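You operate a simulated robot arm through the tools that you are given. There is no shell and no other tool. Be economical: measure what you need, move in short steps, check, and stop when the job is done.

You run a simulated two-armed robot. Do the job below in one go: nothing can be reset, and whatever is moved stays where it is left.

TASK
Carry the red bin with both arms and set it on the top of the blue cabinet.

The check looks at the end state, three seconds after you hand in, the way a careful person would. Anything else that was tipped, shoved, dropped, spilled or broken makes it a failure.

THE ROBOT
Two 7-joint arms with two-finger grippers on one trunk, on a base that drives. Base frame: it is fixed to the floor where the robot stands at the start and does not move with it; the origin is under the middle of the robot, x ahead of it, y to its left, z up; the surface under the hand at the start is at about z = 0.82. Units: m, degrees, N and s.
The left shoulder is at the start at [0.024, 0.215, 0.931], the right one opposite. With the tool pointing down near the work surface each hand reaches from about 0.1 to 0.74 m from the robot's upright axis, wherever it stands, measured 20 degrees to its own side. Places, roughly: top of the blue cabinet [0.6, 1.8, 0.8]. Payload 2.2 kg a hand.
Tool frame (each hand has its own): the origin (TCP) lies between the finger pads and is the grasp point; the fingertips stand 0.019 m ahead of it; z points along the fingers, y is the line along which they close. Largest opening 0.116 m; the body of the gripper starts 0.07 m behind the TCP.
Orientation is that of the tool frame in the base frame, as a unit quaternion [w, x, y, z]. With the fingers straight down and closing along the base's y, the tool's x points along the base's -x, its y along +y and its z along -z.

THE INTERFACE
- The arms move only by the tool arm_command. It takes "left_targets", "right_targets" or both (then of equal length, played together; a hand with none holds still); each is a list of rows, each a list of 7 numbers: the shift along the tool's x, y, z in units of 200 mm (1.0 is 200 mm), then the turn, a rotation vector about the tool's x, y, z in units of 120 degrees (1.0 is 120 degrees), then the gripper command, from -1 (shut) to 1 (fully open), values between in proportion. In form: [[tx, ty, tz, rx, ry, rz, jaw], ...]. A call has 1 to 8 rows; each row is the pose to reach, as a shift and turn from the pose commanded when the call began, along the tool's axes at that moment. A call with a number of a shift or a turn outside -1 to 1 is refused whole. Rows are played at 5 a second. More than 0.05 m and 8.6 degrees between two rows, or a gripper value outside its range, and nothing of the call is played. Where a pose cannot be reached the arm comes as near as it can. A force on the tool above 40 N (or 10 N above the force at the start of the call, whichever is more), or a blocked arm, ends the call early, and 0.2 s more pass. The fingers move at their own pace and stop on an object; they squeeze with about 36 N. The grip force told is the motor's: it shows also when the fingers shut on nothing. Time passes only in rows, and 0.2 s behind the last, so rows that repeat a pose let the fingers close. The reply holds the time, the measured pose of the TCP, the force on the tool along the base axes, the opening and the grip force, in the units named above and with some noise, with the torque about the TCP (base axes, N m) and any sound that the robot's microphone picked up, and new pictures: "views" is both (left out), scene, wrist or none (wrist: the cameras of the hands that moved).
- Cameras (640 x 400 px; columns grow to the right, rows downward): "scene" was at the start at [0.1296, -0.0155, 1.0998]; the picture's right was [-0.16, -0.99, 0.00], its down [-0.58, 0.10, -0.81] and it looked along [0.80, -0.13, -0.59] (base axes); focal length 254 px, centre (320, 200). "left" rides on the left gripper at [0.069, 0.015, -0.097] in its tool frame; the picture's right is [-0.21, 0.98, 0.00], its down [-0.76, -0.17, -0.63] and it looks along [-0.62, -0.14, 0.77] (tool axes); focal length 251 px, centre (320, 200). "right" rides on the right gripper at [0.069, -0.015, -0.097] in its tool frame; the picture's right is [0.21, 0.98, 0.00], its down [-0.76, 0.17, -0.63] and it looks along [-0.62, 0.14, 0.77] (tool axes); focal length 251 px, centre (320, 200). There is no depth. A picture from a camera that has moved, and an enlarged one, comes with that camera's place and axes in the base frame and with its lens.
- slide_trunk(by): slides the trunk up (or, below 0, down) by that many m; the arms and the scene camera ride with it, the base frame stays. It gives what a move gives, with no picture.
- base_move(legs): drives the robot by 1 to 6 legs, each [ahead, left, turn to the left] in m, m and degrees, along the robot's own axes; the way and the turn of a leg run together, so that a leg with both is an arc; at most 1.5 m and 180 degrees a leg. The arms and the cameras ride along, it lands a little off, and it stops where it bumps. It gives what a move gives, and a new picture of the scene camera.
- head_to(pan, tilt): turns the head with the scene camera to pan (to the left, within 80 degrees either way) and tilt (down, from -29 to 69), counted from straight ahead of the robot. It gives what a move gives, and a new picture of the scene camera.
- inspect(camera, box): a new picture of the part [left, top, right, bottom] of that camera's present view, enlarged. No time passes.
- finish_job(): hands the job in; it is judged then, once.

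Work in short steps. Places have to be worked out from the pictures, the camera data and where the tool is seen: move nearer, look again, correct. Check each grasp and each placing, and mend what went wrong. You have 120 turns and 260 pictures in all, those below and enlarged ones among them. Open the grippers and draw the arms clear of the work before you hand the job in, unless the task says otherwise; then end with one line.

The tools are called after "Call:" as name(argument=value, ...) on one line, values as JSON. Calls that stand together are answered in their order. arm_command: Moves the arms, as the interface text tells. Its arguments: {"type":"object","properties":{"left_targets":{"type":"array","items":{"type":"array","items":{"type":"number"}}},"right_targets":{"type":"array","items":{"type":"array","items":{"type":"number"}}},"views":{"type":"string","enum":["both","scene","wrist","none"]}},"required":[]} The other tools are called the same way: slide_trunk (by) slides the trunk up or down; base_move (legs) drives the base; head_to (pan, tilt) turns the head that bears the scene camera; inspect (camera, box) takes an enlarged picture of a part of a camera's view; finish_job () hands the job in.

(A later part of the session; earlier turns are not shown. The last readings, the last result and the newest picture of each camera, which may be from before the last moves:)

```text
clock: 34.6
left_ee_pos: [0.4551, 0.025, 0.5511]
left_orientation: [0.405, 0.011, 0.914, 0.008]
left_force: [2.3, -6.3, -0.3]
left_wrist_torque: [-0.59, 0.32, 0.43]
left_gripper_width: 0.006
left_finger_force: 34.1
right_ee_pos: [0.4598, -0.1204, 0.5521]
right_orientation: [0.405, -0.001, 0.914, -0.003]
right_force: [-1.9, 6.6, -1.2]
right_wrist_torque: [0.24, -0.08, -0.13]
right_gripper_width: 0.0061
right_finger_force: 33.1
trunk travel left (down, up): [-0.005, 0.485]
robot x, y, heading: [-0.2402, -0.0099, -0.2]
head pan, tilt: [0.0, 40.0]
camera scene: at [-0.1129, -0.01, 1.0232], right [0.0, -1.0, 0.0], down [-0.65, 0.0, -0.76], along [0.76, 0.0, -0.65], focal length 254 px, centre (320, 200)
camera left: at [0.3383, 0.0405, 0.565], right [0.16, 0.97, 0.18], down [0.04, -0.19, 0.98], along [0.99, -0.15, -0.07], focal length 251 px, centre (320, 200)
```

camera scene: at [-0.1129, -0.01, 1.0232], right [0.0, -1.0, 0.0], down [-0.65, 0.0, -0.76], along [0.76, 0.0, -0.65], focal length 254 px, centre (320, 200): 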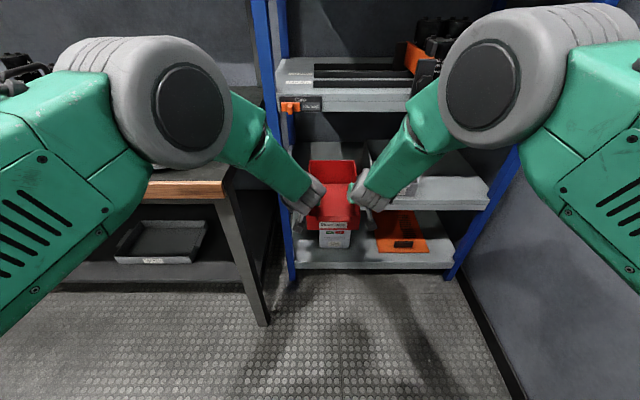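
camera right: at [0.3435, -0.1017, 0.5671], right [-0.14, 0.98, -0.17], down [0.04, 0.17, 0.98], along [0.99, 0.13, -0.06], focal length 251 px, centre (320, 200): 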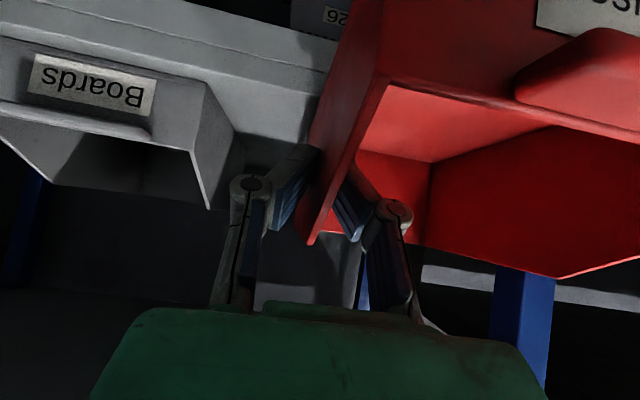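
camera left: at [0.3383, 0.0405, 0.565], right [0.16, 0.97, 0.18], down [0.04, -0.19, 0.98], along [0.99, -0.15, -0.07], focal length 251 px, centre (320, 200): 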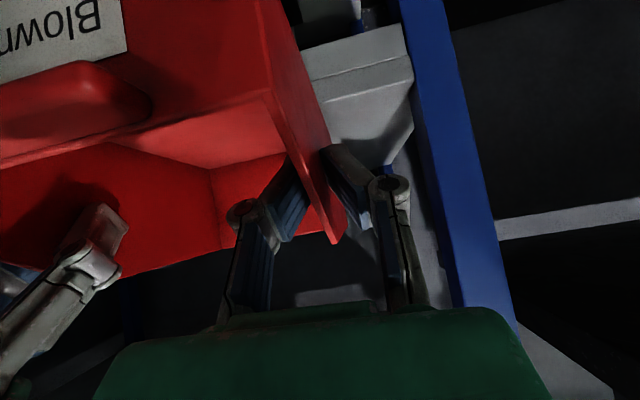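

Both walls are gripped, with a mild opposing force of about 6 N. I'll ease that by 2 mm, then lift 4 cm with the trunk so both hands rise evenly.

Call:
arm_command(left_targets=[[0, -0.01, 0, 0, 0, 0, -1], [0, -0.01, 0, 0, 0, 0, -1]], views="none")

Call:
slide_trunk(by=0.04)

Call:
inspect(camera="scene", box=[240, 100, 440, 260])

```text
clock: 35.2
left_ee_pos: [0.4551, 0.0243, 0.5505]
left_orientation: [0.406, 0.01, 0.914, 0.009]
left_force: [2.5, -2.9, 1.0]
left_wrist_torque: [-0.59, -0.06, 0.47]
left_gripper_width: 0.0061
left_finger_force: 34.0
right_ee_pos: [0.46, -0.1198, 0.5518]
right_orientation: [0.404, -0.001, 0.915, -0.003]
right_force: [-1.9, 3.1, -0.8]
right_wrist_torque: [0.18, 0.31, -0.13]
right_gripper_width: 0.0059
right_finger_force: 33.8
trunk travel left (down, up): [-0.005, 0.485]
robot x, y, heading: [-0.2465, -0.0089, -0.1]
head pan, tilt: [0.0, 40.0]
```

```text
clock: 36.1
left_ee_pos: [0.4549, 0.024, 0.5905]
left_orientation: [0.405, 0.011, 0.914, 0.009]
left_force: [3.0, -0.3, -0.1]
left_wrist_torque: [-0.55, -0.26, 0.5]
left_gripper_width: 0.0059
left_finger_force: 33.9
right_ee_pos: [0.4616, -0.1215, 0.5926]
right_orientation: [0.405, 0.0, 0.914, -0.004]
right_force: [-3.2, -0.3, -6.3]
right_wrist_torque: [0.11, 0.42, -0.1]
right_gripper_width: 0.0059
right_finger_force: 33.7
trunk travel left (down, up): [-0.045, 0.445]
robot x, y, heading: [-0.2446, -0.0038, 0.0]
head pan, tilt: [0.0, 40.0]
```

```text
2.50 times, centred on (340, 180) of scene
camera zoom: at [-0.1124, -0.0101, 1.0631], right [0.0, -1.0, 0.0], down [-0.65, 0.0, -0.76], along [0.76, 0.0, -0.65], focal length 635 px, centre (270, 250)
```

zoom: 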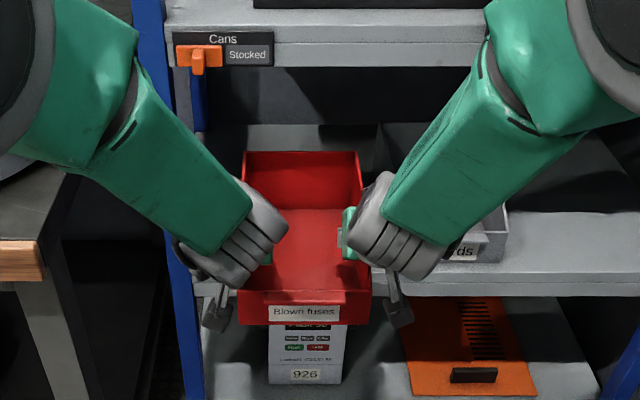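

The bin is off the shelf, and the load is about 6 N shared between the hands. I'll back straight out in short legs.

Call:
base_move(legs=[[-0.05, 0, 0], [-0.1, 0, 0], [-0.1, 0, 0]])

Call:
head_to(pan=70, tilt=15)

```text
clock: 38.5
left_ee_pos: [0.2081, 0.0249, 0.5915]
left_orientation: [0.406, 0.01, 0.914, 0.009]
left_force: [1.9, 6.6, 1.4]
left_wrist_torque: [-0.5, 0.01, 0.56]
left_gripper_width: 0.0059
left_finger_force: 33.4
right_ee_pos: [0.2126, -0.1202, 0.5944]
right_orientation: [0.407, -0.001, 0.913, -0.004]
right_force: [-2.5, -6.3, -5.7]
right_wrist_torque: [-0.02, 0.22, -0.14]
right_gripper_width: 0.0058
right_finger_force: 33.4
trunk travel left (down, up): [-0.045, 0.445]
robot x, y, heading: [-0.4908, -0.0116, -0.2]
head pan, tilt: [0.0, 40.0]
camera scene: at [-0.362, -0.0097, 1.0634], right [0.0, -1.0, 0.0], down [-0.65, 0.0, -0.76], along [0.76, 0.0, -0.65], focal length 254 px, centre (320, 200)
```

scene: 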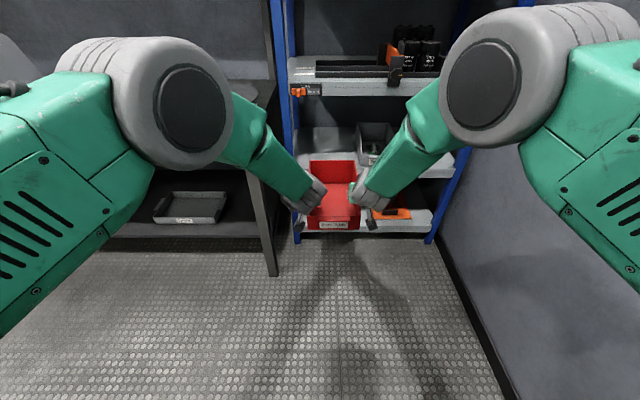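

```text
clock: 39.9
left_ee_pos: [0.2053, 0.0255, 0.5952]
left_orientation: [0.408, 0.01, 0.913, 0.009]
left_force: [1.0, 3.8, -0.4]
left_wrist_torque: [-0.53, -0.3, 0.53]
left_gripper_width: 0.0059
left_finger_force: 33.6
right_ee_pos: [0.2111, -0.1208, 0.5952]
right_orientation: [0.407, -0.001, 0.913, -0.003]
right_force: [-2.1, -4.5, -3.8]
right_wrist_torque: [0.21, 0.47, -0.29]
right_gripper_width: 0.0058
right_finger_force: 33.3
trunk travel left (down, up): [-0.045, 0.445]
robot x, y, heading: [-0.4937, -0.0082, 0.0]
head pan, tilt: [70.0, 15.0]
camera scene: at [-0.4137, 0.0779, 1.103], right [0.94, -0.34, -0.01], down [-0.09, -0.24, -0.97], along [0.33, 0.91, -0.26], focal length 254 px, centre (320, 200)
```

scene: 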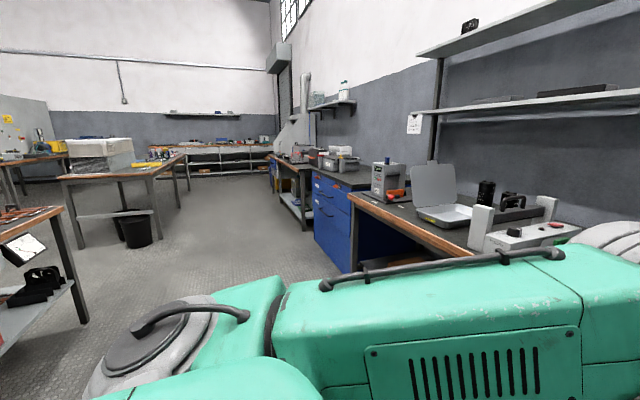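

The blue cabinet is visible past the workbench, with some items near it. I'll enlarge it.

Call:
inspect(camera="scene", box=[260, 120, 480, 280])

Call:
head_to(pan=80, tilt=40)

```text
2.50 times, centred on (370, 200) of scene
camera zoom: at [-0.4137, 0.0779, 1.103], right [0.94, -0.34, -0.01], down [-0.09, -0.24, -0.97], along [0.33, 0.91, -0.26], focal length 635 px, centre (195, 200)
```

zoom: 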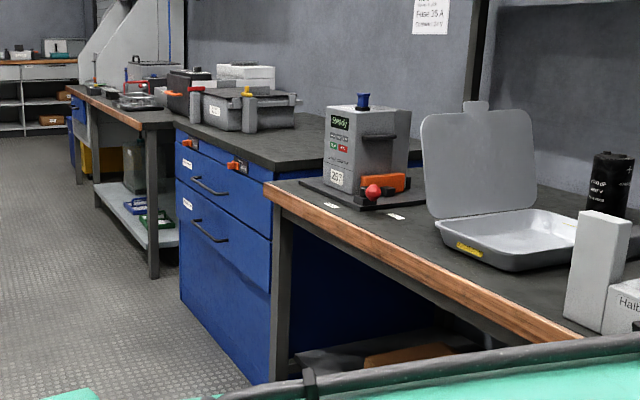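

```text
clock: 40.8
left_ee_pos: [0.2049, 0.0244, 0.595]
left_orientation: [0.408, 0.01, 0.913, 0.009]
left_force: [1.9, 7.2, 1.1]
left_wrist_torque: [-0.5, -0.16, 0.58]
left_gripper_width: 0.0061
left_finger_force: 33.6
right_ee_pos: [0.2108, -0.1198, 0.5963]
right_orientation: [0.408, 0.0, 0.913, -0.004]
right_force: [-1.4, -6.9, -5.5]
right_wrist_torque: [0.12, 0.36, -0.28]
right_gripper_width: 0.0062
right_finger_force: 33.2
trunk travel left (down, up): [-0.045, 0.445]
robot x, y, heading: [-0.4941, -0.0078, -0.1]
head pan, tilt: [80.0, 40.0]
camera scene: at [-0.4312, 0.0739, 1.0637], right [0.98, -0.17, -0.01], down [-0.12, -0.63, -0.77], along [0.13, 0.76, -0.64], focal length 254 px, centre (320, 200)
```

scene: 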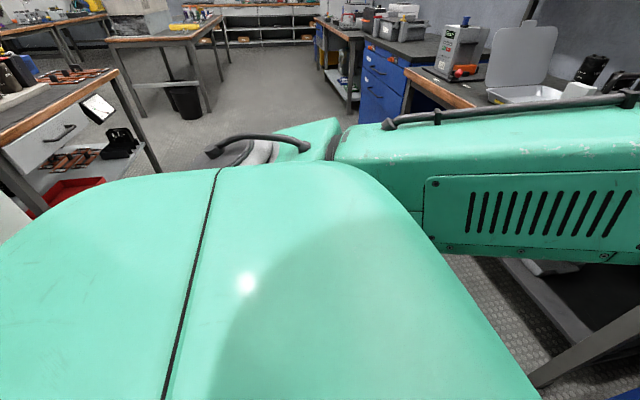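

The cabinet front is at about x 0.2. Its top spans roughly y 1.25–2.05, with a toolbox occupying the far part (y>1.8), so the near part is free. I'll draw the bin closer to the body before driving along the aisle.

Call:
arm_command(left_targets=[[0.1, -0.002, -0.112, 0, 0, 0, -1], [0.2, -0.003, -0.224, 0, 0, 0, -1], [0.3, -0.005, -0.335, 0, 0, 0, -1], [0.4, -0.006, -0.447, 0, 0, 0, -1], [0.5, -0.008, -0.559, 0, 0, 0, -1], [0.5, -0.008, -0.559, 0, 0, 0, -1]], right_targets=[[0.1, 0, -0.112, 0, 0, 0, -1], [0.2, -0.001, -0.224, 0, 0, 0, -1], [0.3, -0.001, -0.335, 0, 0, 0, -1], [0.4, -0.002, -0.447, 0, 0, 0, -1], [0.5, -0.002, -0.559, 0, 0, 0, -1], [0.5, -0.002, -0.559, 0, 0, 0, -1]], views="none")

Call:
head_to(pan=0, tilt=50)

```text
clock: 42.2
left_ee_pos: [0.056, 0.0277, 0.5923]
left_orientation: [0.404, 0.004, 0.915, 0.006]
left_force: [1.9, -18.8, 1.2]
left_wrist_torque: [-0.62, -0.4, 0.21]
left_gripper_width: 0.006
left_finger_force: 33.8
right_ee_pos: [0.0595, -0.1176, 0.597]
right_orientation: [0.407, -0.002, 0.914, -0.003]
right_force: [-3.1, 18.9, -5.3]
right_wrist_torque: [0.3, 0.6, 0.16]
right_gripper_width: 0.006
right_finger_force: 33.7
trunk travel left (down, up): [-0.045, 0.445]
robot x, y, heading: [-0.4933, -0.0117, 0.2]
head pan, tilt: [80.0, 40.0]
```

```text
clock: 43.7
left_ee_pos: [0.0562, 0.0284, 0.5946]
left_orientation: [0.406, 0.003, 0.914, 0.007]
left_force: [-2.0, -28.2, -5.7]
left_wrist_torque: [-0.19, 1.06, -0.36]
left_gripper_width: 0.0059
left_finger_force: 33.4
right_ee_pos: [0.0602, -0.117, 0.5974]
right_orientation: [0.409, -0.001, 0.913, -0.001]
right_force: [3.1, 28.1, 1.9]
right_wrist_torque: [0.71, -0.85, -0.17]
right_gripper_width: 0.0061
right_finger_force: 33.7
trunk travel left (down, up): [-0.045, 0.445]
robot x, y, heading: [-0.4912, -0.0095, -0.1]
head pan, tilt: [0.0, 50.0]
camera scene: at [-0.37, -0.0098, 1.0492], right [0.0, -1.0, 0.0], down [-0.77, 0.0, -0.64], along [0.64, 0.0, -0.77], focal length 254 px, centre (320, 200)
```

scene: 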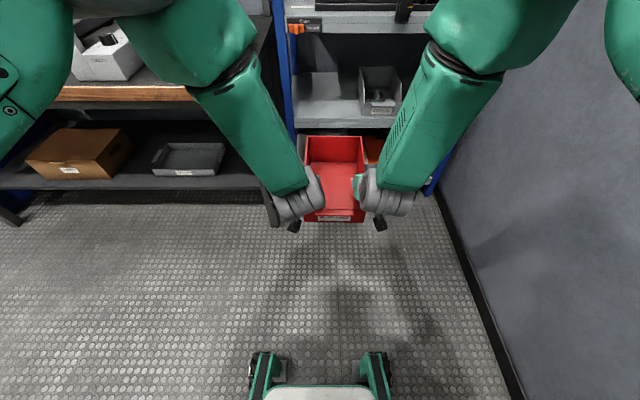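

The hands are pulling apart by about 28 N. I'll ease both inward by 5 mm.

Call:
arm_command(left_targets=[[0, -0.012, 0, 0, 0, 0, -1], [0, -0.025, 0, 0, 0, 0, -1], [0, -0.025, 0, 0, 0, 0, -1], [0, -0.025, 0, 0, 0, 0, -1]], right_targets=[[0, 0.012, 0, 0, 0, 0, -1], [0, 0.025, 0, 0, 0, 0, -1], [0, 0.025, 0, 0, 0, 0, -1], [0, 0.025, 0, 0, 0, 0, -1]], views="wrist")

```text
clock: 44.7
left_ee_pos: [0.0592, 0.0279, 0.5959]
left_orientation: [0.407, 0.001, 0.913, 0.01]
left_force: [-5.5, 10.6, -7.2]
left_wrist_torque: [0.34, 0.84, -0.05]
left_gripper_width: 0.0061
left_finger_force: 33.1
right_ee_pos: [0.0617, -0.1174, 0.5962]
right_orientation: [0.408, 0.002, 0.913, -0.006]
right_force: [5.0, -11.2, 2.7]
right_wrist_torque: [0.41, -0.64, -0.66]
right_gripper_width: 0.0056
right_finger_force: 33.6
trunk travel left (down, up): [-0.045, 0.445]
robot x, y, heading: [-0.4927, -0.0071, -0.1]
head pan, tilt: [0.0, 50.0]
camera right: at [-0.0564, -0.131, 0.6094], right [-0.14, 0.98, -0.17], down [0.03, 0.18, 0.98], along [0.99, 0.13, -0.06], focal length 251 px, centre (320, 200)
camera left: at [-0.0591, 0.0404, 0.6091], right [0.14, 0.97, 0.18], down [0.04, -0.19, 0.98], along [0.99, -0.13, -0.06], focal length 251 px, centre (320, 200)
```

right: 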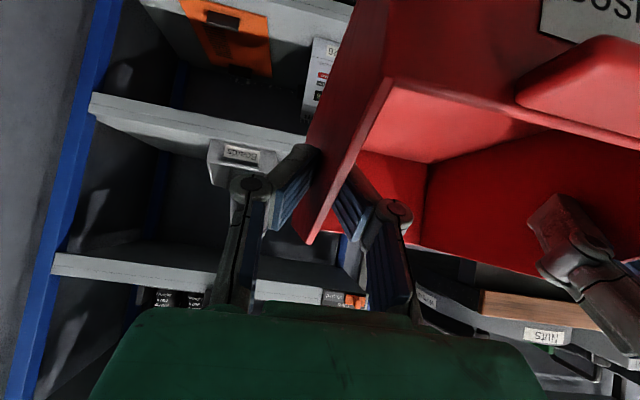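
left: 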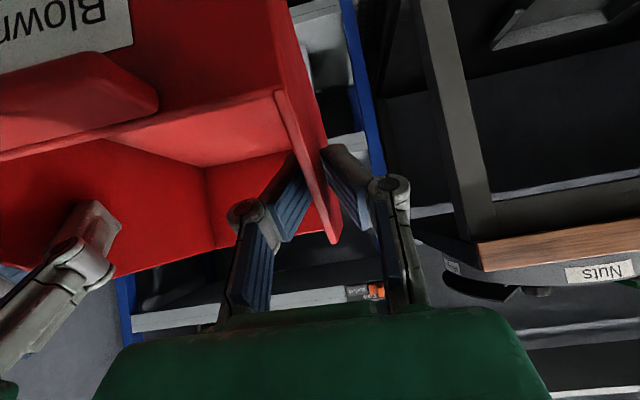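

The grips are intact and the opposing load is down to about 11 N. I'll back off a little more, then strafe left along the aisle.

Call:
base_move(legs=[[-0.12, 0, 0], [0, 0.7, 0]])

Call:
head_to(pan=50, tilt=25)

```text
clock: 49.3
left_ee_pos: [-0.0567, 0.7146, 0.5964]
left_orientation: [0.408, 0.002, 0.913, 0.01]
left_force: [-3.6, 28.3, -6.7]
left_wrist_torque: [0.42, 0.78, 0.2]
left_gripper_width: 0.006
left_finger_force: 33.2
right_ee_pos: [-0.0553, 0.5708, 0.595]
right_orientation: [0.409, 0.002, 0.913, -0.006]
right_force: [5.3, -27.8, 1.9]
right_wrist_torque: [0.22, -0.55, -0.79]
right_gripper_width: 0.006
right_finger_force: 33.8
trunk travel left (down, up): [-0.045, 0.445]
robot x, y, heading: [-0.6076, 0.6831, -0.1]
head pan, tilt: [0.0, 50.0]
camera scene: at [-0.4864, 0.6782, 1.0492], right [0.0, -1.0, 0.0], down [-0.77, 0.0, -0.64], along [0.64, 0.0, -0.77], focal length 254 px, centre (320, 200)
```

scene: 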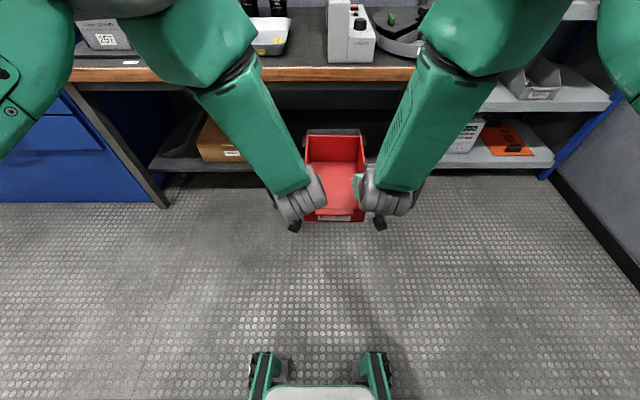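

```text
clock: 50.5
left_ee_pos: [-0.0605, 0.7162, 0.5982]
left_orientation: [0.408, 0.001, 0.913, 0.008]
left_force: [-3.8, -6.8, -6.3]
left_wrist_torque: [0.06, 0.53, -0.19]
left_gripper_width: 0.006
left_finger_force: 33.4
right_ee_pos: [-0.0564, 0.5708, 0.599]
right_orientation: [0.411, 0.002, 0.911, -0.007]
right_force: [3.3, 7.1, 2.4]
right_wrist_torque: [0.56, -0.33, -0.34]
right_gripper_width: 0.006
right_finger_force: 33.7
trunk travel left (down, up): [-0.045, 0.445]
robot x, y, heading: [-0.6098, 0.6816, -0.0]
head pan, tilt: [50.0, 25.0]
camera scene: at [-0.5038, 0.7504, 1.0867], right [0.76, -0.65, 0.0], down [-0.28, -0.32, -0.9], along [0.58, 0.69, -0.43], focal length 254 px, centre (320, 200)
```

scene: 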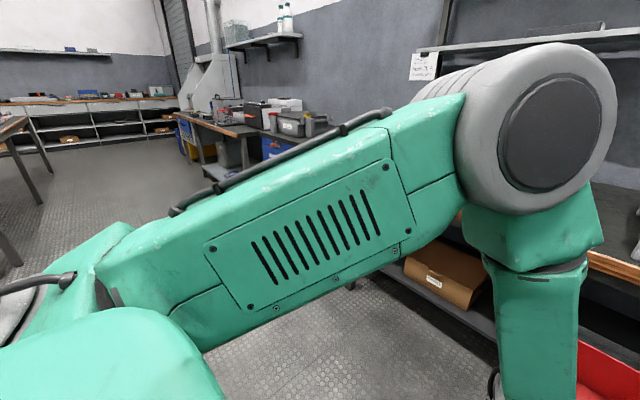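

The strafe was smooth and the bin is still held. From this view the cabinet's right edge is near y≈1.5 and its front near x≈0.33. I'll continue left, then raise the trunk.

Call:
base_move(legs=[[0, 0.85, 0]])

Call:
slide_trunk(by=0.4)

Call:
head_to(pan=0, tilt=40)

```text
clock: 55.1
left_ee_pos: [-0.0551, 1.5697, 0.5975]
left_orientation: [0.409, 0.003, 0.913, 0.009]
left_force: [-5.3, -12.9, -8.5]
left_wrist_torque: [0.16, 0.91, -0.41]
left_gripper_width: 0.006
left_finger_force: 34.2
right_ee_pos: [-0.0529, 1.4248, 0.5977]
right_orientation: [0.41, 0.004, 0.912, -0.007]
right_force: [4.5, 12.7, 3.9]
right_wrist_torque: [0.64, -0.7, -0.38]
right_gripper_width: 0.0061
right_finger_force: 33.9
trunk travel left (down, up): [-0.045, 0.445]
robot x, y, heading: [-0.602, 1.5413, -0.4]
head pan, tilt: [50.0, 25.0]
camera scene: at [-0.4991, 1.6058, 1.0869], right [0.76, -0.65, 0.0], down [-0.28, -0.32, -0.91], along [0.59, 0.69, -0.42], focal length 254 px, centre (320, 200)
```

scene: 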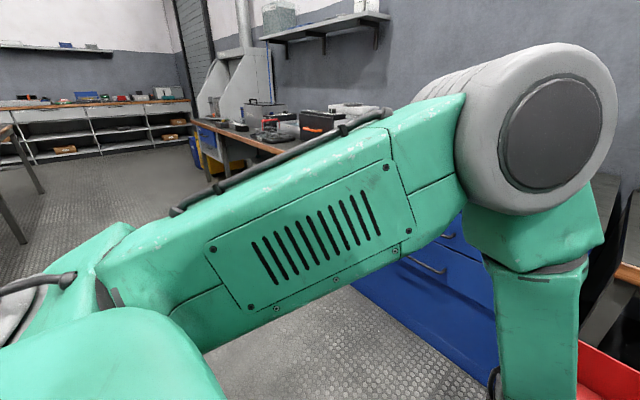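

```text
clock: 58.9
left_ee_pos: [-0.0563, 1.5706, 0.999]
left_orientation: [0.41, 0.002, 0.912, 0.007]
left_force: [-4.7, -12.3, -8.7]
left_wrist_torque: [0.27, 0.24, -0.52]
left_gripper_width: 0.0059
left_finger_force: 34.0
right_ee_pos: [-0.0544, 1.4261, 1.0002]
right_orientation: [0.412, 0.004, 0.911, -0.008]
right_force: [5.5, 13.8, 4.2]
right_wrist_torque: [0.66, -0.03, -0.33]
right_gripper_width: 0.0058
right_finger_force: 33.0
trunk travel left (down, up): [-0.445, 0.045]
robot x, y, heading: [-0.6055, 1.5384, -0.3]
head pan, tilt: [50.0, 25.0]
```

```text
clock: 60.1
left_ee_pos: [-0.0558, 1.571, 1.0003]
left_orientation: [0.41, 0.003, 0.912, 0.007]
left_force: [-5.9, -15.7, -7.6]
left_wrist_torque: [0.27, 0.23, -0.5]
left_gripper_width: 0.0062
left_finger_force: 32.9
right_ee_pos: [-0.0543, 1.4262, 1.0011]
right_orientation: [0.412, 0.003, 0.911, -0.008]
right_force: [5.8, 15.4, 4.0]
right_wrist_torque: [0.7, 0.0, -0.35]
right_gripper_width: 0.006
right_finger_force: 33.7
trunk travel left (down, up): [-0.445, 0.045]
robot x, y, heading: [-0.604, 1.5419, -0.3]
head pan, tilt: [0.0, 40.0]
camera scene: at [-0.4719, 1.5364, 1.4633], right [-0.01, -1.0, 0.0], down [-0.65, 0.0, -0.76], along [0.76, -0.01, -0.65], focal length 254 px, centre (320, 200)
```

scene: 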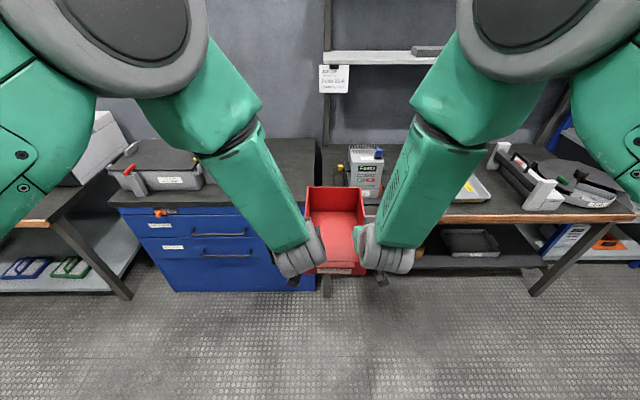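

The cabinet's top is clearly visible:
- **Front edge:** x≈0.3.
- **Extent:** y≈1.57–2.4, with the toolbox on the part beyond y≈2.05.
- **Free area:** y 1.6–2.0, back to x≈0.79.

I'm aiming for bin centre y≈1.80, so I'll strafe left 0.30.

Call:
base_move(legs=[[0, 0.3, 0.3]])

Call:
head_to(pan=0, tilt=45)

```text
clock: 62.1
left_ee_pos: [-0.0536, 1.8529, 0.9988]
left_orientation: [0.408, 0.002, 0.913, 0.01]
left_force: [-5.1, -26.3, -6.8]
left_wrist_torque: [0.16, 1.08, -0.49]
left_gripper_width: 0.0063
left_finger_force: 33.5
right_ee_pos: [-0.0536, 1.7066, 0.9986]
right_orientation: [0.411, 0.009, 0.912, -0.003]
right_force: [3.4, 24.4, 3.2]
right_wrist_torque: [0.69, -0.87, -0.03]
right_gripper_width: 0.0059
right_finger_force: 33.7
trunk travel left (down, up): [-0.445, 0.045]
robot x, y, heading: [-0.6002, 1.8334, -0.6]
head pan, tilt: [0.0, 40.0]
camera scene: at [-0.4692, 1.8169, 1.4632], right [-0.01, -1.0, -0.01], down [-0.65, 0.01, -0.76], along [0.76, 0.0, -0.65], focal length 254 px, centre (320, 200)
```

scene: 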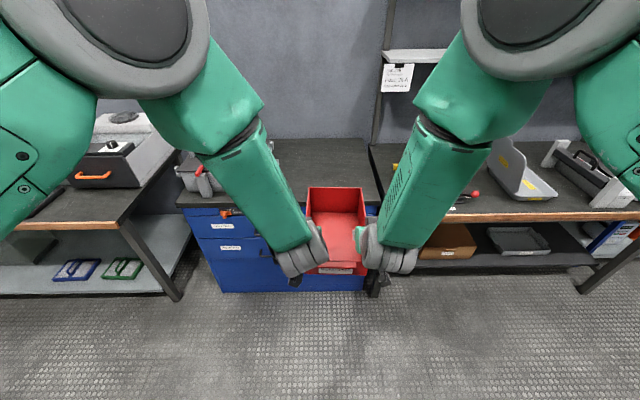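

```text
clock: 62.8
left_ee_pos: [-0.0543, 1.8716, 1.0011]
left_orientation: [0.407, -0.006, 0.913, -0.001]
left_force: [-5.6, -10.4, -8.2]
left_wrist_torque: [0.44, -0.62, -0.67]
left_gripper_width: 0.006
left_finger_force: 33.5
right_ee_pos: [-0.055, 1.7264, 1.0033]
right_orientation: [0.415, 0.003, 0.91, -0.007]
right_force: [6.3, 9.8, 4.3]
right_wrist_torque: [0.43, 0.85, -0.25]
right_gripper_width: 0.0057
right_finger_force: 33.5
trunk travel left (down, up): [-0.445, 0.045]
robot x, y, heading: [-0.5984, 1.8353, -0.5]
head pan, tilt: [0.0, 45.0]
camera scene: at [-0.4727, 1.8467, 1.4559], right [-0.01, -1.0, 0.01], down [-0.71, 0.0, -0.7], along [0.7, -0.01, -0.71], focal length 254 px, centre (320, 200)
```

scene: 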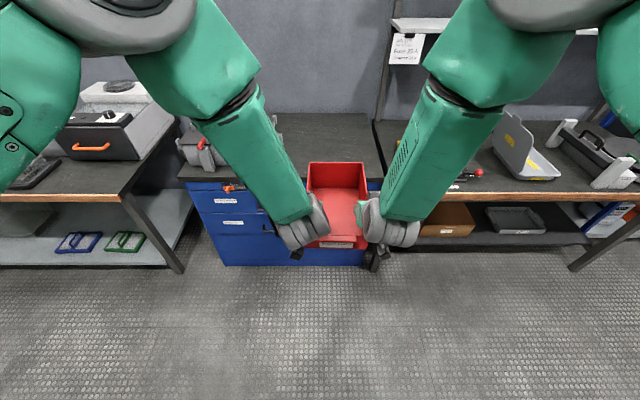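

The bin centre is now at y≈1.80, between the cabinet's right edge (≈1.59) and the toolbox (≈2.05). I'll drive ahead 0.35 with the bin well above the top.

Call:
base_move(legs=[[0.35, 0, 0.5]])

Call:
head_to(pan=15, tilt=50)

Call:
arm_command(left_targets=[[0, 0, 0, 0, 0, 0, -1], [0, 0, 0, 0, 0, 0, -1]], right_targets=[[0, 0, 0, 0, 0, 0, -1], [0, 0, 0, 0, 0, 0, -1]], views="wrist")

```text
clock: 65.0
left_ee_pos: [0.2937, 1.8607, 1.0034]
left_orientation: [0.411, -0.003, 0.912, 0.008]
left_force: [-3.6, -12.7, -8.5]
left_wrist_torque: [0.29, 1.12, -0.45]
left_gripper_width: 0.0058
left_finger_force: 33.7
right_ee_pos: [0.2957, 1.7155, 1.0021]
right_orientation: [0.414, 0.004, 0.91, -0.004]
right_force: [4.2, 11.4, 3.9]
right_wrist_torque: [0.6, -0.85, -0.23]
right_gripper_width: 0.006
right_finger_force: 33.8
trunk travel left (down, up): [-0.445, 0.045]
robot x, y, heading: [-0.2489, 1.83, -0.0]
head pan, tilt: [0.0, 45.0]
camera scene: at [-0.1232, 1.8204, 1.4562], right [0.0, -1.0, -0.01], down [-0.71, 0.01, -0.7], along [0.7, 0.01, -0.71], focal length 254 px, centre (320, 200)
```

scene: 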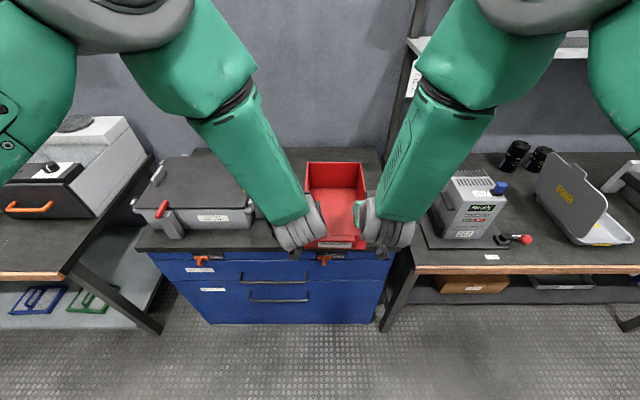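

```text
clock: 65.8
left_ee_pos: [0.2911, 1.8588, 1.0041]
left_orientation: [0.41, -0.003, 0.912, 0.007]
left_force: [-2.0, -5.9, -3.5]
left_wrist_torque: [0.2, 1.12, -0.2]
left_gripper_width: 0.0061
left_finger_force: 33.6
right_ee_pos: [0.2941, 1.7131, 1.0032]
right_orientation: [0.416, 0.004, 0.909, -0.005]
right_force: [1.9, 4.0, 0.3]
right_wrist_torque: [0.24, -0.88, -0.04]
right_gripper_width: 0.0062
right_finger_force: 33.5
trunk travel left (down, up): [-0.445, 0.045]
robot x, y, heading: [-0.2514, 1.8326, 0.1]
head pan, tilt: [15.0, 50.0]
camera scene: at [-0.1283, 1.8388, 1.4492], right [0.26, -0.97, -0.01], down [-0.74, -0.19, -0.64], along [0.62, 0.17, -0.77], focal length 254 px, centre (320, 200)
```

scene: 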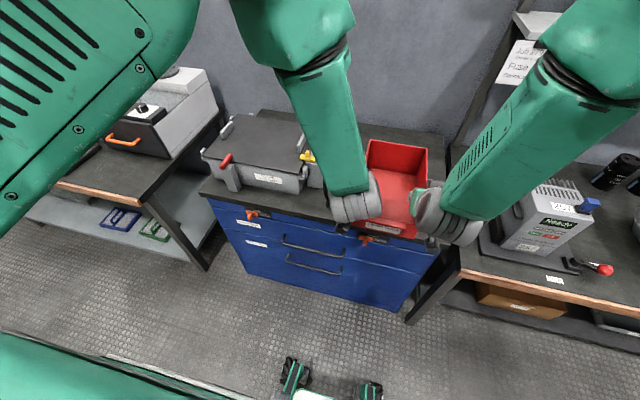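

```text
clock: 66.4
left_ee_pos: [0.2908, 1.8725, 1.0043]
left_orientation: [0.41, -0.006, 0.912, 0.002]
left_force: [-5.1, -6.6, -8.3]
left_wrist_torque: [0.44, -0.66, -0.61]
left_gripper_width: 0.0058
left_finger_force: 33.5
right_ee_pos: [0.2947, 1.727, 1.0047]
right_orientation: [0.416, 0.001, 0.909, -0.008]
right_force: [4.9, 7.0, 4.0]
right_wrist_torque: [0.4, 0.84, -0.25]
right_gripper_width: 0.0061
right_finger_force: 33.7
trunk travel left (down, up): [-0.445, 0.045]
robot x, y, heading: [-0.2546, 1.831, 0.1]
head pan, tilt: [15.0, 50.0]
camera right: at [0.1764, 1.7131, 1.0161], right [-0.13, 0.98, -0.17], down [0.02, 0.18, 0.98], along [0.99, 0.13, -0.04], focal length 251 px, centre (320, 200)
camera left: at [0.1741, 1.8839, 1.0166], right [0.13, 0.98, 0.16], down [0.03, -0.17, 0.99], along [0.99, -0.12, -0.05], focal length 251 px, centre (320, 200)
```

right: 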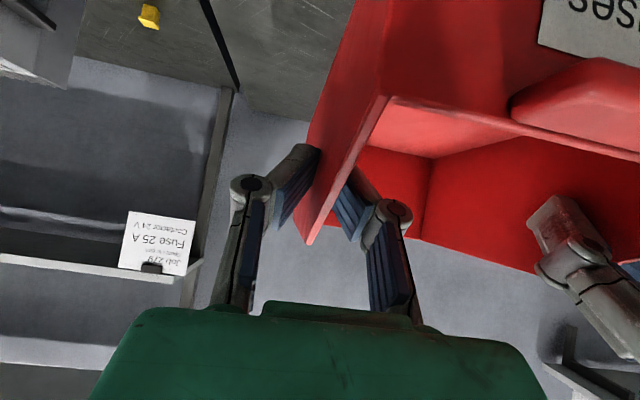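
left: 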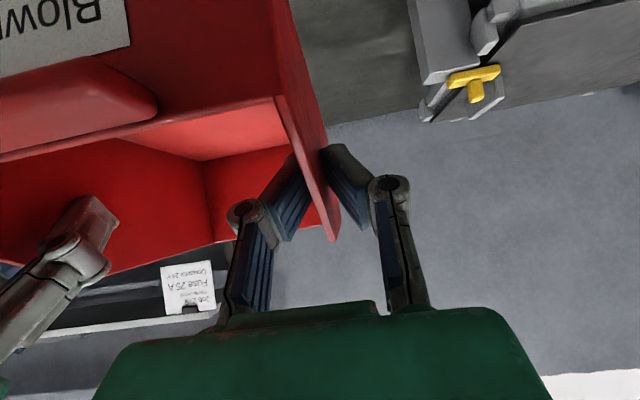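

The toolbox's nearest clamp is at about y 1.98, and the cabinet's right edge is at about 1.61 with its front at x≈0.32. I'll nudge the bin slightly right and drive in 0.20, so the bin is fully over the free area.

Call:
base_move(legs=[[0.1, -0.025, 0], [0.1, 0, 0]])

Call:
arm_command(left_targets=[[0, 0, 0, 0, 0, 0, -1], [0, 0, 0, 0, 0, 0, -1], [0, 0, 0, 0, 0, 0, -1], [0, 0, 0, 0, 0, 0, -1], [0, 0, 0, 0, 0, 0, -1], [0, 0, 0, 0, 0, 0, -1]], right_targets=[[0, 0, 0, 0, 0, 0, -1], [0, 0, 0, 0, 0, 0, -1], [0, 0, 0, 0, 0, 0, -1], [0, 0, 0, 0, 0, 0, -1], [0, 0, 0, 0, 0, 0, -1], [0, 0, 0, 0, 0, 0, -1]], views="both")

```text
clock: 68.3
left_ee_pos: [0.4927, 1.8416, 1.0064]
left_orientation: [0.412, -0.004, 0.911, 0.004]
left_force: [-3.0, -5.2, -6.3]
left_wrist_torque: [0.29, 0.87, -0.39]
left_gripper_width: 0.0061
left_finger_force: 33.5
right_ee_pos: [0.4954, 1.6963, 1.0051]
right_orientation: [0.417, 0.003, 0.909, -0.007]
right_force: [4.2, 4.4, 2.7]
right_wrist_torque: [0.32, -0.58, -0.16]
right_gripper_width: 0.006
right_finger_force: 33.7
trunk travel left (down, up): [-0.445, 0.045]
robot x, y, heading: [-0.0511, 1.8086, 0.1]
head pan, tilt: [15.0, 50.0]
camera scene: at [0.0703, 1.8233, 1.4493], right [0.26, -0.97, 0.0], down [-0.74, -0.2, -0.64], along [0.62, 0.17, -0.77], focal length 254 px, centre (320, 200)
```

scene: 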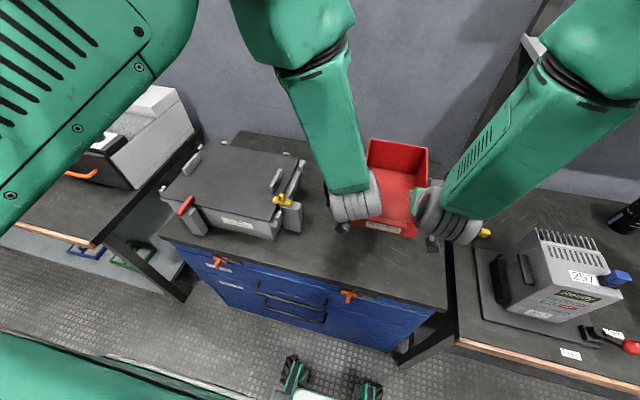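

```text
clock: 69.7
left_ee_pos: [0.4896, 1.8452, 1.0086]
left_orientation: [0.413, -0.005, 0.911, 0.002]
left_force: [-3.0, -4.6, -5.8]
left_wrist_torque: [0.24, 0.72, -0.34]
left_gripper_width: 0.0057
left_finger_force: 33.2
right_ee_pos: [0.4931, 1.6994, 1.0074]
right_orientation: [0.42, 0.002, 0.908, -0.008]
right_force: [2.1, 5.5, 0.5]
right_wrist_torque: [0.19, -0.51, -0.06]
right_gripper_width: 0.006
right_finger_force: 33.5
trunk travel left (down, up): [-0.445, 0.045]
robot x, y, heading: [-0.0481, 1.8077, 0.3]
head pan, tilt: [15.0, 50.0]
camera scene: at [0.0712, 1.8272, 1.4491], right [0.26, -0.97, 0.0], down [-0.74, -0.2, -0.64], along [0.62, 0.17, -0.77], focal length 254 px, centre (320, 200)
camera right: at [0.3752, 1.6861, 1.0175], right [-0.13, 0.98, -0.18], down [0.01, 0.18, 0.98], along [0.99, 0.12, -0.03], focal length 251 px, centre (320, 200)
camera left: at [0.3712, 1.8566, 1.0195], right [0.13, 0.98, 0.16], down [0.02, -0.17, 0.99], along [0.99, -0.12, -0.05], focal length 251 px, centre (320, 200)
```

scene: 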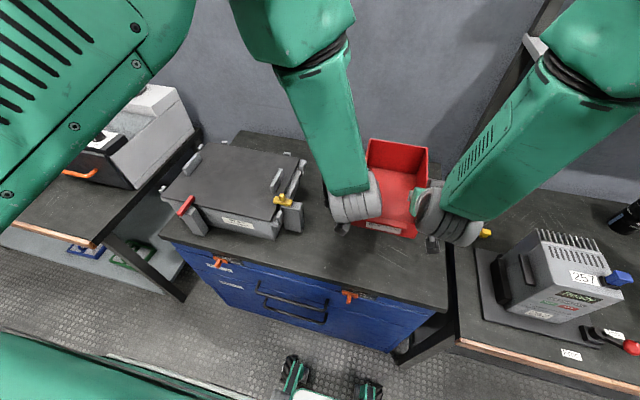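
right: 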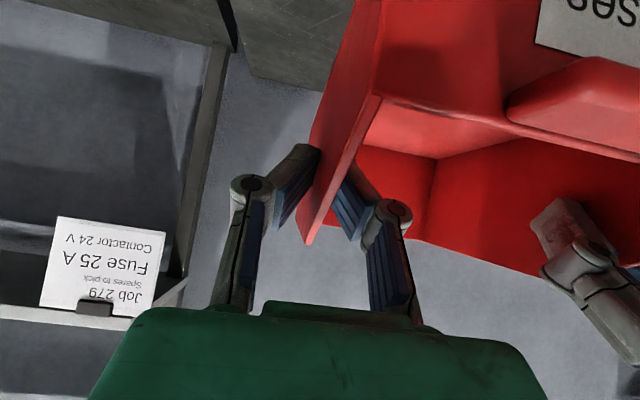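
left: 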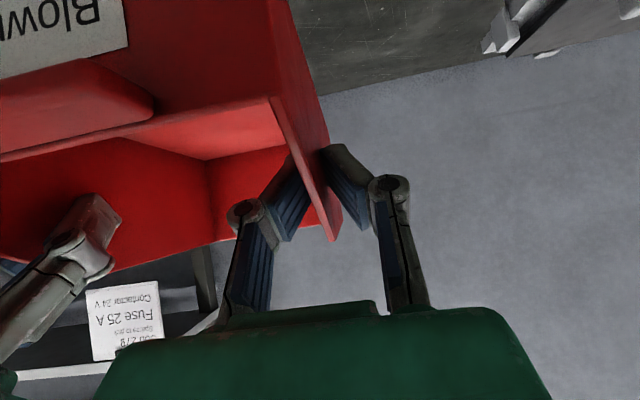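

The bin is centred at y≈1.772, entirely over the cabinet. Its rear has tipped up about 1.5°, so I'll level it and lower 8 cm with the trunk.

Call:
arm_command(left_targets=[[0, 0, 0, 0, 0.005, 0, -1], [0, 0, 0, 0, 0.01, 0, -1], [0, 0, 0, 0, 0.01, 0, -1]], right_targets=[[0, 0, 0, 0, 0.005, 0, -1], [0, 0, 0, 0, 0.012, 0, -1], [0, 0, 0, 0, 0.012, 0, -1]], views="none")

Call:
slide_trunk(by=-0.08)

Call:
head_to(pan=0, tilt=50)

```text
clock: 70.5
left_ee_pos: [0.488, 1.8445, 1.0076]
left_orientation: [0.403, -0.007, 0.915, 0.002]
left_force: [-1.8, -13.8, -5.2]
left_wrist_torque: [0.21, 0.48, -0.44]
left_gripper_width: 0.0062
left_finger_force: 33.4
right_ee_pos: [0.4925, 1.6995, 1.0052]
right_orientation: [0.407, 0.002, 0.914, -0.008]
right_force: [2.0, 12.6, 1.4]
right_wrist_torque: [0.17, -0.25, 0.19]
right_gripper_width: 0.0061
right_finger_force: 33.5
trunk travel left (down, up): [-0.445, 0.045]
robot x, y, heading: [-0.051, 1.8101, 0.2]
head pan, tilt: [15.0, 50.0]
```

```text
clock: 71.7
left_ee_pos: [0.4889, 1.8435, 0.9285]
left_orientation: [0.402, -0.007, 0.916, 0.001]
left_force: [-3.3, -18.1, -8.0]
left_wrist_torque: [0.33, 0.44, -0.68]
left_gripper_width: 0.0058
left_finger_force: 33.6
right_ee_pos: [0.4926, 1.6983, 0.9267]
right_orientation: [0.408, 0.003, 0.913, -0.008]
right_force: [3.7, 18.5, 2.9]
right_wrist_torque: [0.35, -0.21, 0.0]
right_gripper_width: 0.0056
right_finger_force: 33.7
trunk travel left (down, up): [-0.365, 0.125]
robot x, y, heading: [-0.0485, 1.8046, 0.1]
head pan, tilt: [15.0, 50.0]
```

```text
clock: 72.5
left_ee_pos: [0.4893, 1.8443, 0.9277]
left_orientation: [0.402, -0.007, 0.916, 0.002]
left_force: [-5.7, -20.8, -8.4]
left_wrist_torque: [0.35, 0.45, -0.74]
left_gripper_width: 0.0058
left_finger_force: 33.1
right_ee_pos: [0.4915, 1.6985, 0.9259]
right_orientation: [0.407, 0.002, 0.913, -0.007]
right_force: [4.8, 20.6, 4.7]
right_wrist_torque: [0.56, -0.24, -0.04]
right_gripper_width: 0.0062
right_finger_force: 33.4
trunk travel left (down, up): [-0.365, 0.125]
robot x, y, heading: [-0.0487, 1.8066, -0.1]
head pan, tilt: [0.0, 50.0]
camera scene: at [0.0732, 1.8063, 1.3692], right [0.0, -1.0, 0.0], down [-0.77, 0.0, -0.64], along [0.64, 0.0, -0.77], focal length 254 px, centre (320, 200)
```

scene: 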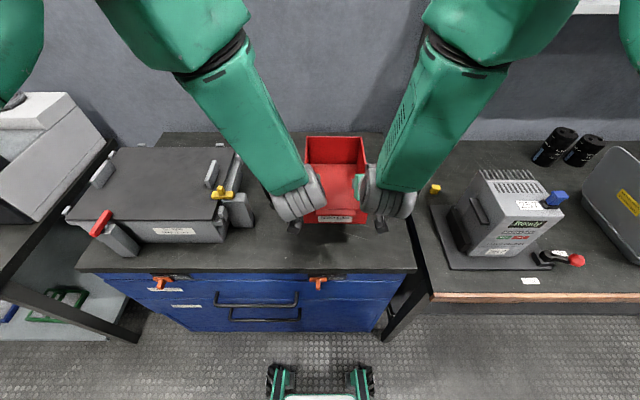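

Bin bottom is at about z 0.85. I'll lower the last few centimetres with the arms in small rows, so contact stops the move.

Call:
arm_command(left_targets=[[0.03, -0.004, 0.027, 0, 0, 0, -1], [0.06, -0.008, 0.054, 0, 0, 0, -1], [0.09, -0.01, 0.081, 0, 0, 0, -1], [0.12, -0.01, 0.108, 0, 0, 0, -1], [0.15, -0.01, 0.135, 0, 0, 0, -1]], right_targets=[[0.03, 0.002, 0.027, 0, 0, 0, -1], [0.06, 0.004, 0.054, 0, 0, 0, -1], [0.09, 0.005, 0.081, 0, 0, 0, -1], [0.12, 0.005, 0.108, 0, 0, 0, -1], [0.15, 0.005, 0.135, 0, 0, 0, -1]], views="scene")

```text
clock: 73.7
left_ee_pos: [0.4887, 1.8428, 0.8884]
left_orientation: [0.404, -0.008, 0.915, 0.005]
left_force: [-4.6, -5.2, -6.4]
left_wrist_torque: [0.44, 0.79, -0.54]
left_gripper_width: 0.0061
left_finger_force: 33.1
right_ee_pos: [0.4936, 1.6984, 0.8861]
right_orientation: [0.406, 0.003, 0.914, -0.009]
right_force: [5.1, 5.1, 2.3]
right_wrist_torque: [0.24, -0.56, -0.15]
right_gripper_width: 0.0062
right_finger_force: 33.8
trunk travel left (down, up): [-0.365, 0.125]
robot x, y, heading: [-0.0498, 1.805, 0.0]
head pan, tilt: [0.0, 50.0]
camera scene: at [0.0737, 1.8061, 1.3691], right [0.0, -1.0, 0.0], down [-0.77, 0.0, -0.64], along [0.64, 0.0, -0.77], focal length 254 px, centre (320, 200)
```

scene: 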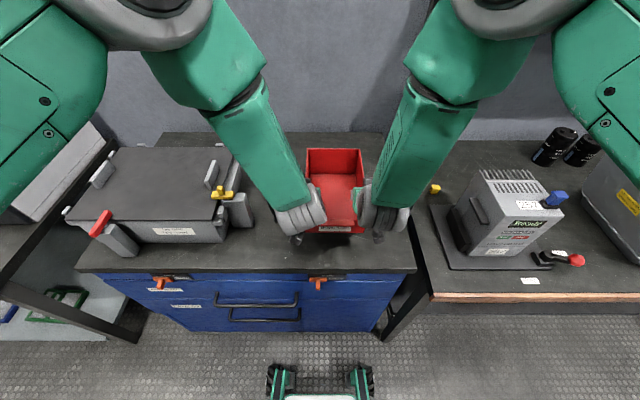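

No contact yet, with the bottom at about 0.81. I'll continue down in 4 mm rows.

Call:
arm_command(left_targets=[[0.015, 0, 0.0135, 0, 0, 0, -1], [0.03, 0, 0.027, 0, 0, 0, -1], [0.045, 0, 0.0405, 0, 0, 0, -1], [0.045, 0, 0.0405, 0, 0, 0, -1]], right_targets=[[0.015, 0, 0.0135, 0, 0, 0, -1], [0.03, 0, 0.027, 0, 0, 0, -1], [0.045, 0, 0.0405, 0, 0, 0, -1], [0.045, 0, 0.0405, 0, 0, 0, -1]], views="wrist")

```text
clock: 74.7
left_ee_pos: [0.488, 1.8421, 0.8726]
left_orientation: [0.404, -0.005, 0.915, 0.005]
left_force: [-3.0, 9.2, -4.2]
left_wrist_torque: [0.32, 0.35, -0.12]
left_gripper_width: 0.006
left_finger_force: 33.5
right_ee_pos: [0.4919, 1.6975, 0.8722]
right_orientation: [0.406, 0.004, 0.914, -0.009]
right_force: [2.7, -8.2, -0.3]
right_wrist_torque: [-0.01, -0.09, -0.21]
right_gripper_width: 0.006
right_finger_force: 33.4
trunk travel left (down, up): [-0.365, 0.125]
robot x, y, heading: [-0.0513, 1.8089, -0.1]
head pan, tilt: [0.0, 50.0]
camera right: at [0.3746, 1.6849, 0.8872], right [-0.13, 0.98, -0.17], down [0.04, 0.18, 0.98], along [0.99, 0.12, -0.06], focal length 251 px, centre (320, 200)
camera left: at [0.371, 1.8547, 0.8883], right [0.13, 0.98, 0.16], down [0.04, -0.17, 0.98], along [0.99, -0.12, -0.06], focal length 251 px, centre (320, 200)
```

right: 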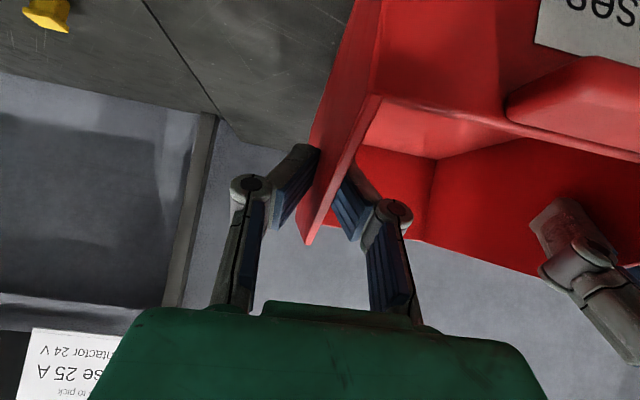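
left: 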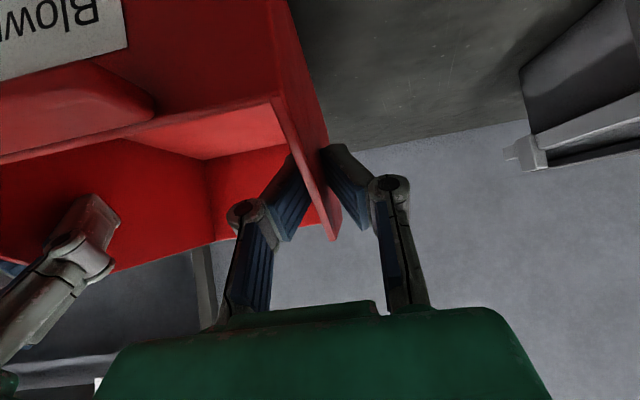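

Still no contact, as the load hasn't changed. I'll lower another 15 mm slowly.

Call:
arm_command(left_targets=[[0.011, 0.003, 0.01, 0, 0, 0, -1], [0.022, 0.005, 0.02, 0, 0, 0, -1], [0.033, 0.005, 0.03, 0, 0, 0, -1], [0.044, 0.005, 0.04, 0, 0, 0, -1], [0.055, 0.005, 0.05, 0, 0, 0, -1], [0.055, 0.005, 0.05, 0, 0, 0, -1]], right_targets=[[0.011, -0.003, 0.01, 0, 0, 0, -1], [0.022, -0.005, 0.02, 0, 0, 0, -1], [0.033, -0.005, 0.03, 0, 0, 0, -1], [0.044, -0.005, 0.04, 0, 0, 0, -1], [0.055, -0.005, 0.05, 0, 0, 0, -1], [0.055, -0.005, 0.05, 0, 0, 0, -1]], views="scene")

```text
clock: 76.1
left_ee_pos: [0.4879, 1.8409, 0.8608]
left_orientation: [0.404, -0.004, 0.915, 0.003]
left_force: [-1.9, 8.9, -4.1]
left_wrist_torque: [0.33, -0.08, -0.12]
left_gripper_width: 0.0059
left_finger_force: 33.1
right_ee_pos: [0.4927, 1.6965, 0.8587]
right_orientation: [0.408, 0.003, 0.913, -0.008]
right_force: [1.6, -9.4, -0.6]
right_wrist_torque: [-0.07, 0.34, -0.14]
right_gripper_width: 0.0063
right_finger_force: 33.9
trunk travel left (down, up): [-0.365, 0.125]
robot x, y, heading: [-0.0469, 1.8045, -0.0]
head pan, tilt: [0.0, 50.0]
camera scene: at [0.0733, 1.8062, 1.3692], right [0.0, -1.0, 0.0], down [-0.77, 0.0, -0.64], along [0.64, 0.0, -0.77], focal length 254 px, centre (320, 200)
```

scene: 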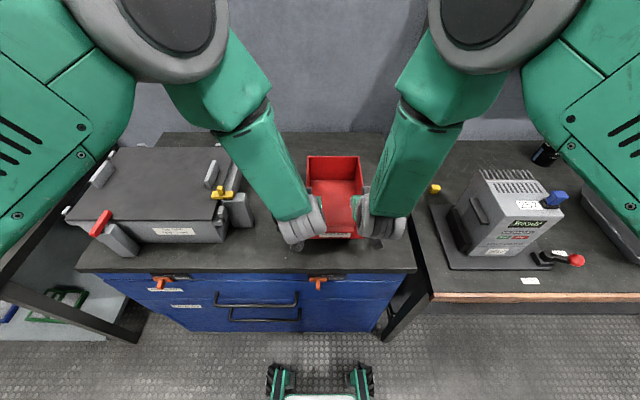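

Bottom is now at about 0.78 and still free. I'll keep lowering by 3 mm rows.

Call:
arm_command(left_targets=[[0.011, 0, 0.01, 0, 0, 0, -1], [0.022, 0, 0.02, 0, 0, 0, -1], [0.033, 0, 0.03, 0, 0, 0, -1], [0.044, 0, 0.04, 0, 0, 0, -1], [0.044, 0, 0.04, 0, 0, 0, -1]], right_targets=[[0.011, 0, 0.01, 0, 0, 0, -1], [0.022, 0, 0.02, 0, 0, 0, -1], [0.033, 0, 0.03, 0, 0, 0, -1], [0.044, 0, 0.04, 0, 0, 0, -1], [0.044, 0, 0.04, 0, 0, 0, -1]], views="none")

Call:
inspect(camera="scene", box=[240, 130, 440, 255])

```text
clock: 77.3
left_ee_pos: [0.4879, 1.8416, 0.8482]
left_orientation: [0.405, -0.003, 0.914, 0.003]
left_force: [-3.4, 4.4, -4.4]
left_wrist_torque: [0.3, 0.15, -0.19]
left_gripper_width: 0.0058
left_finger_force: 33.5
right_ee_pos: [0.4933, 1.6966, 0.8468]
right_orientation: [0.408, 0.003, 0.913, -0.008]
right_force: [1.9, -4.4, 0.3]
right_wrist_torque: [0.07, 0.01, -0.18]
right_gripper_width: 0.0062
right_finger_force: 33.0
trunk travel left (down, up): [-0.365, 0.125]
robot x, y, heading: [-0.0484, 1.8053, 0.1]
head pan, tilt: [0.0, 50.0]
```

```text
3.20 times, centred on (340, 192) of scene
camera zoom: at [0.0733, 1.8062, 1.3692], right [0.0, -1.0, 0.0], down [-0.77, 0.0, -0.64], along [0.64, 0.0, -0.77], focal length 813 px, centre (256, 224)
```

zoom: 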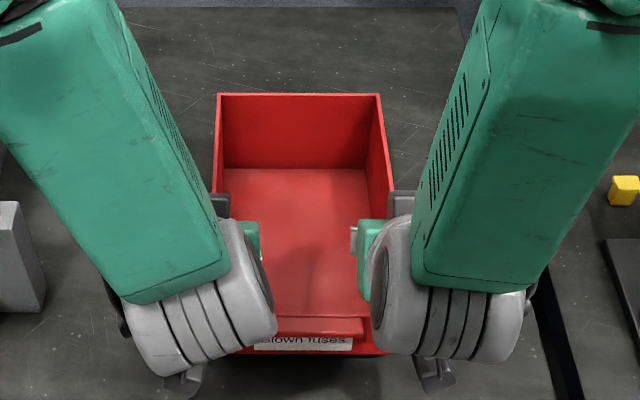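

Nearly down now. I'll continue 12 mm more.

Call:
arm_command(left_targets=[[0.011, 0, 0.01, 0, 0, 0, -1], [0.022, 0, 0.02, 0, 0, 0, -1], [0.033, 0, 0.03, 0, 0, 0, -1], [0.044, 0, 0.04, 0, 0, 0, -1], [0.044, 0, 0.04, 0, 0, 0, -1]], right_targets=[[0.011, 0, 0.01, 0, 0, 0, -1], [0.022, 0, 0.02, 0, 0, 0, -1], [0.033, 0, 0.03, 0, 0, 0, -1], [0.044, 0, 0.04, 0, 0, 0, -1], [0.044, 0, 0.04, 0, 0, 0, -1]], views="wrist")

```text
clock: 78.5
left_ee_pos: [0.4895, 1.842, 0.8373]
left_orientation: [0.406, -0.005, 0.914, 0.004]
left_force: [-3.3, 5.4, 0.7]
left_wrist_torque: [0.32, -0.04, -0.21]
left_gripper_width: 0.006
left_finger_force: 33.9
right_ee_pos: [0.4935, 1.6967, 0.8356]
right_orientation: [0.408, 0.003, 0.913, -0.009]
right_force: [-0.4, -6.2, 5.8]
right_wrist_torque: [0.08, -0.92, -0.22]
right_gripper_width: 0.006
right_finger_force: 33.1
trunk travel left (down, up): [-0.365, 0.125]
robot x, y, heading: [-0.0512, 1.8047, -0.0]
head pan, tilt: [0.0, 50.0]
camera right: at [0.3752, 1.6842, 0.8494], right [-0.13, 0.98, -0.17], down [0.03, 0.18, 0.98], along [0.99, 0.12, -0.06], focal length 251 px, centre (320, 200)
camera left: at [0.3711, 1.8545, 0.8515], right [0.13, 0.98, 0.16], down [0.04, -0.17, 0.98], along [0.99, -0.12, -0.06], focal length 251 px, centre (320, 200)
```

right: 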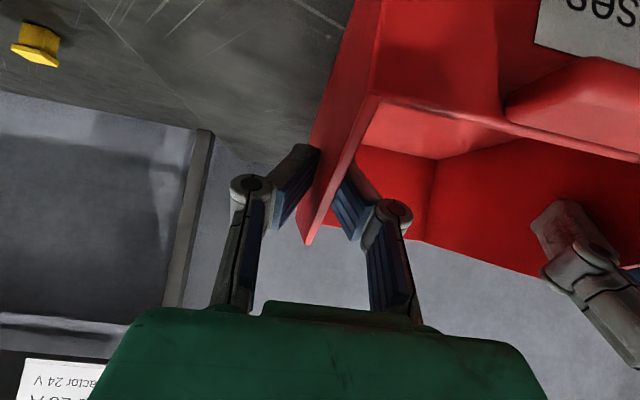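
left: 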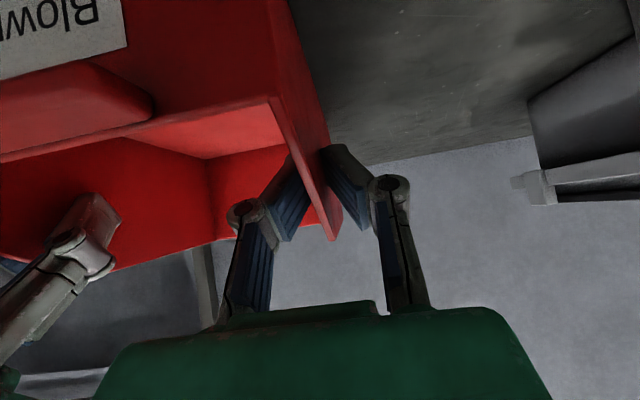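

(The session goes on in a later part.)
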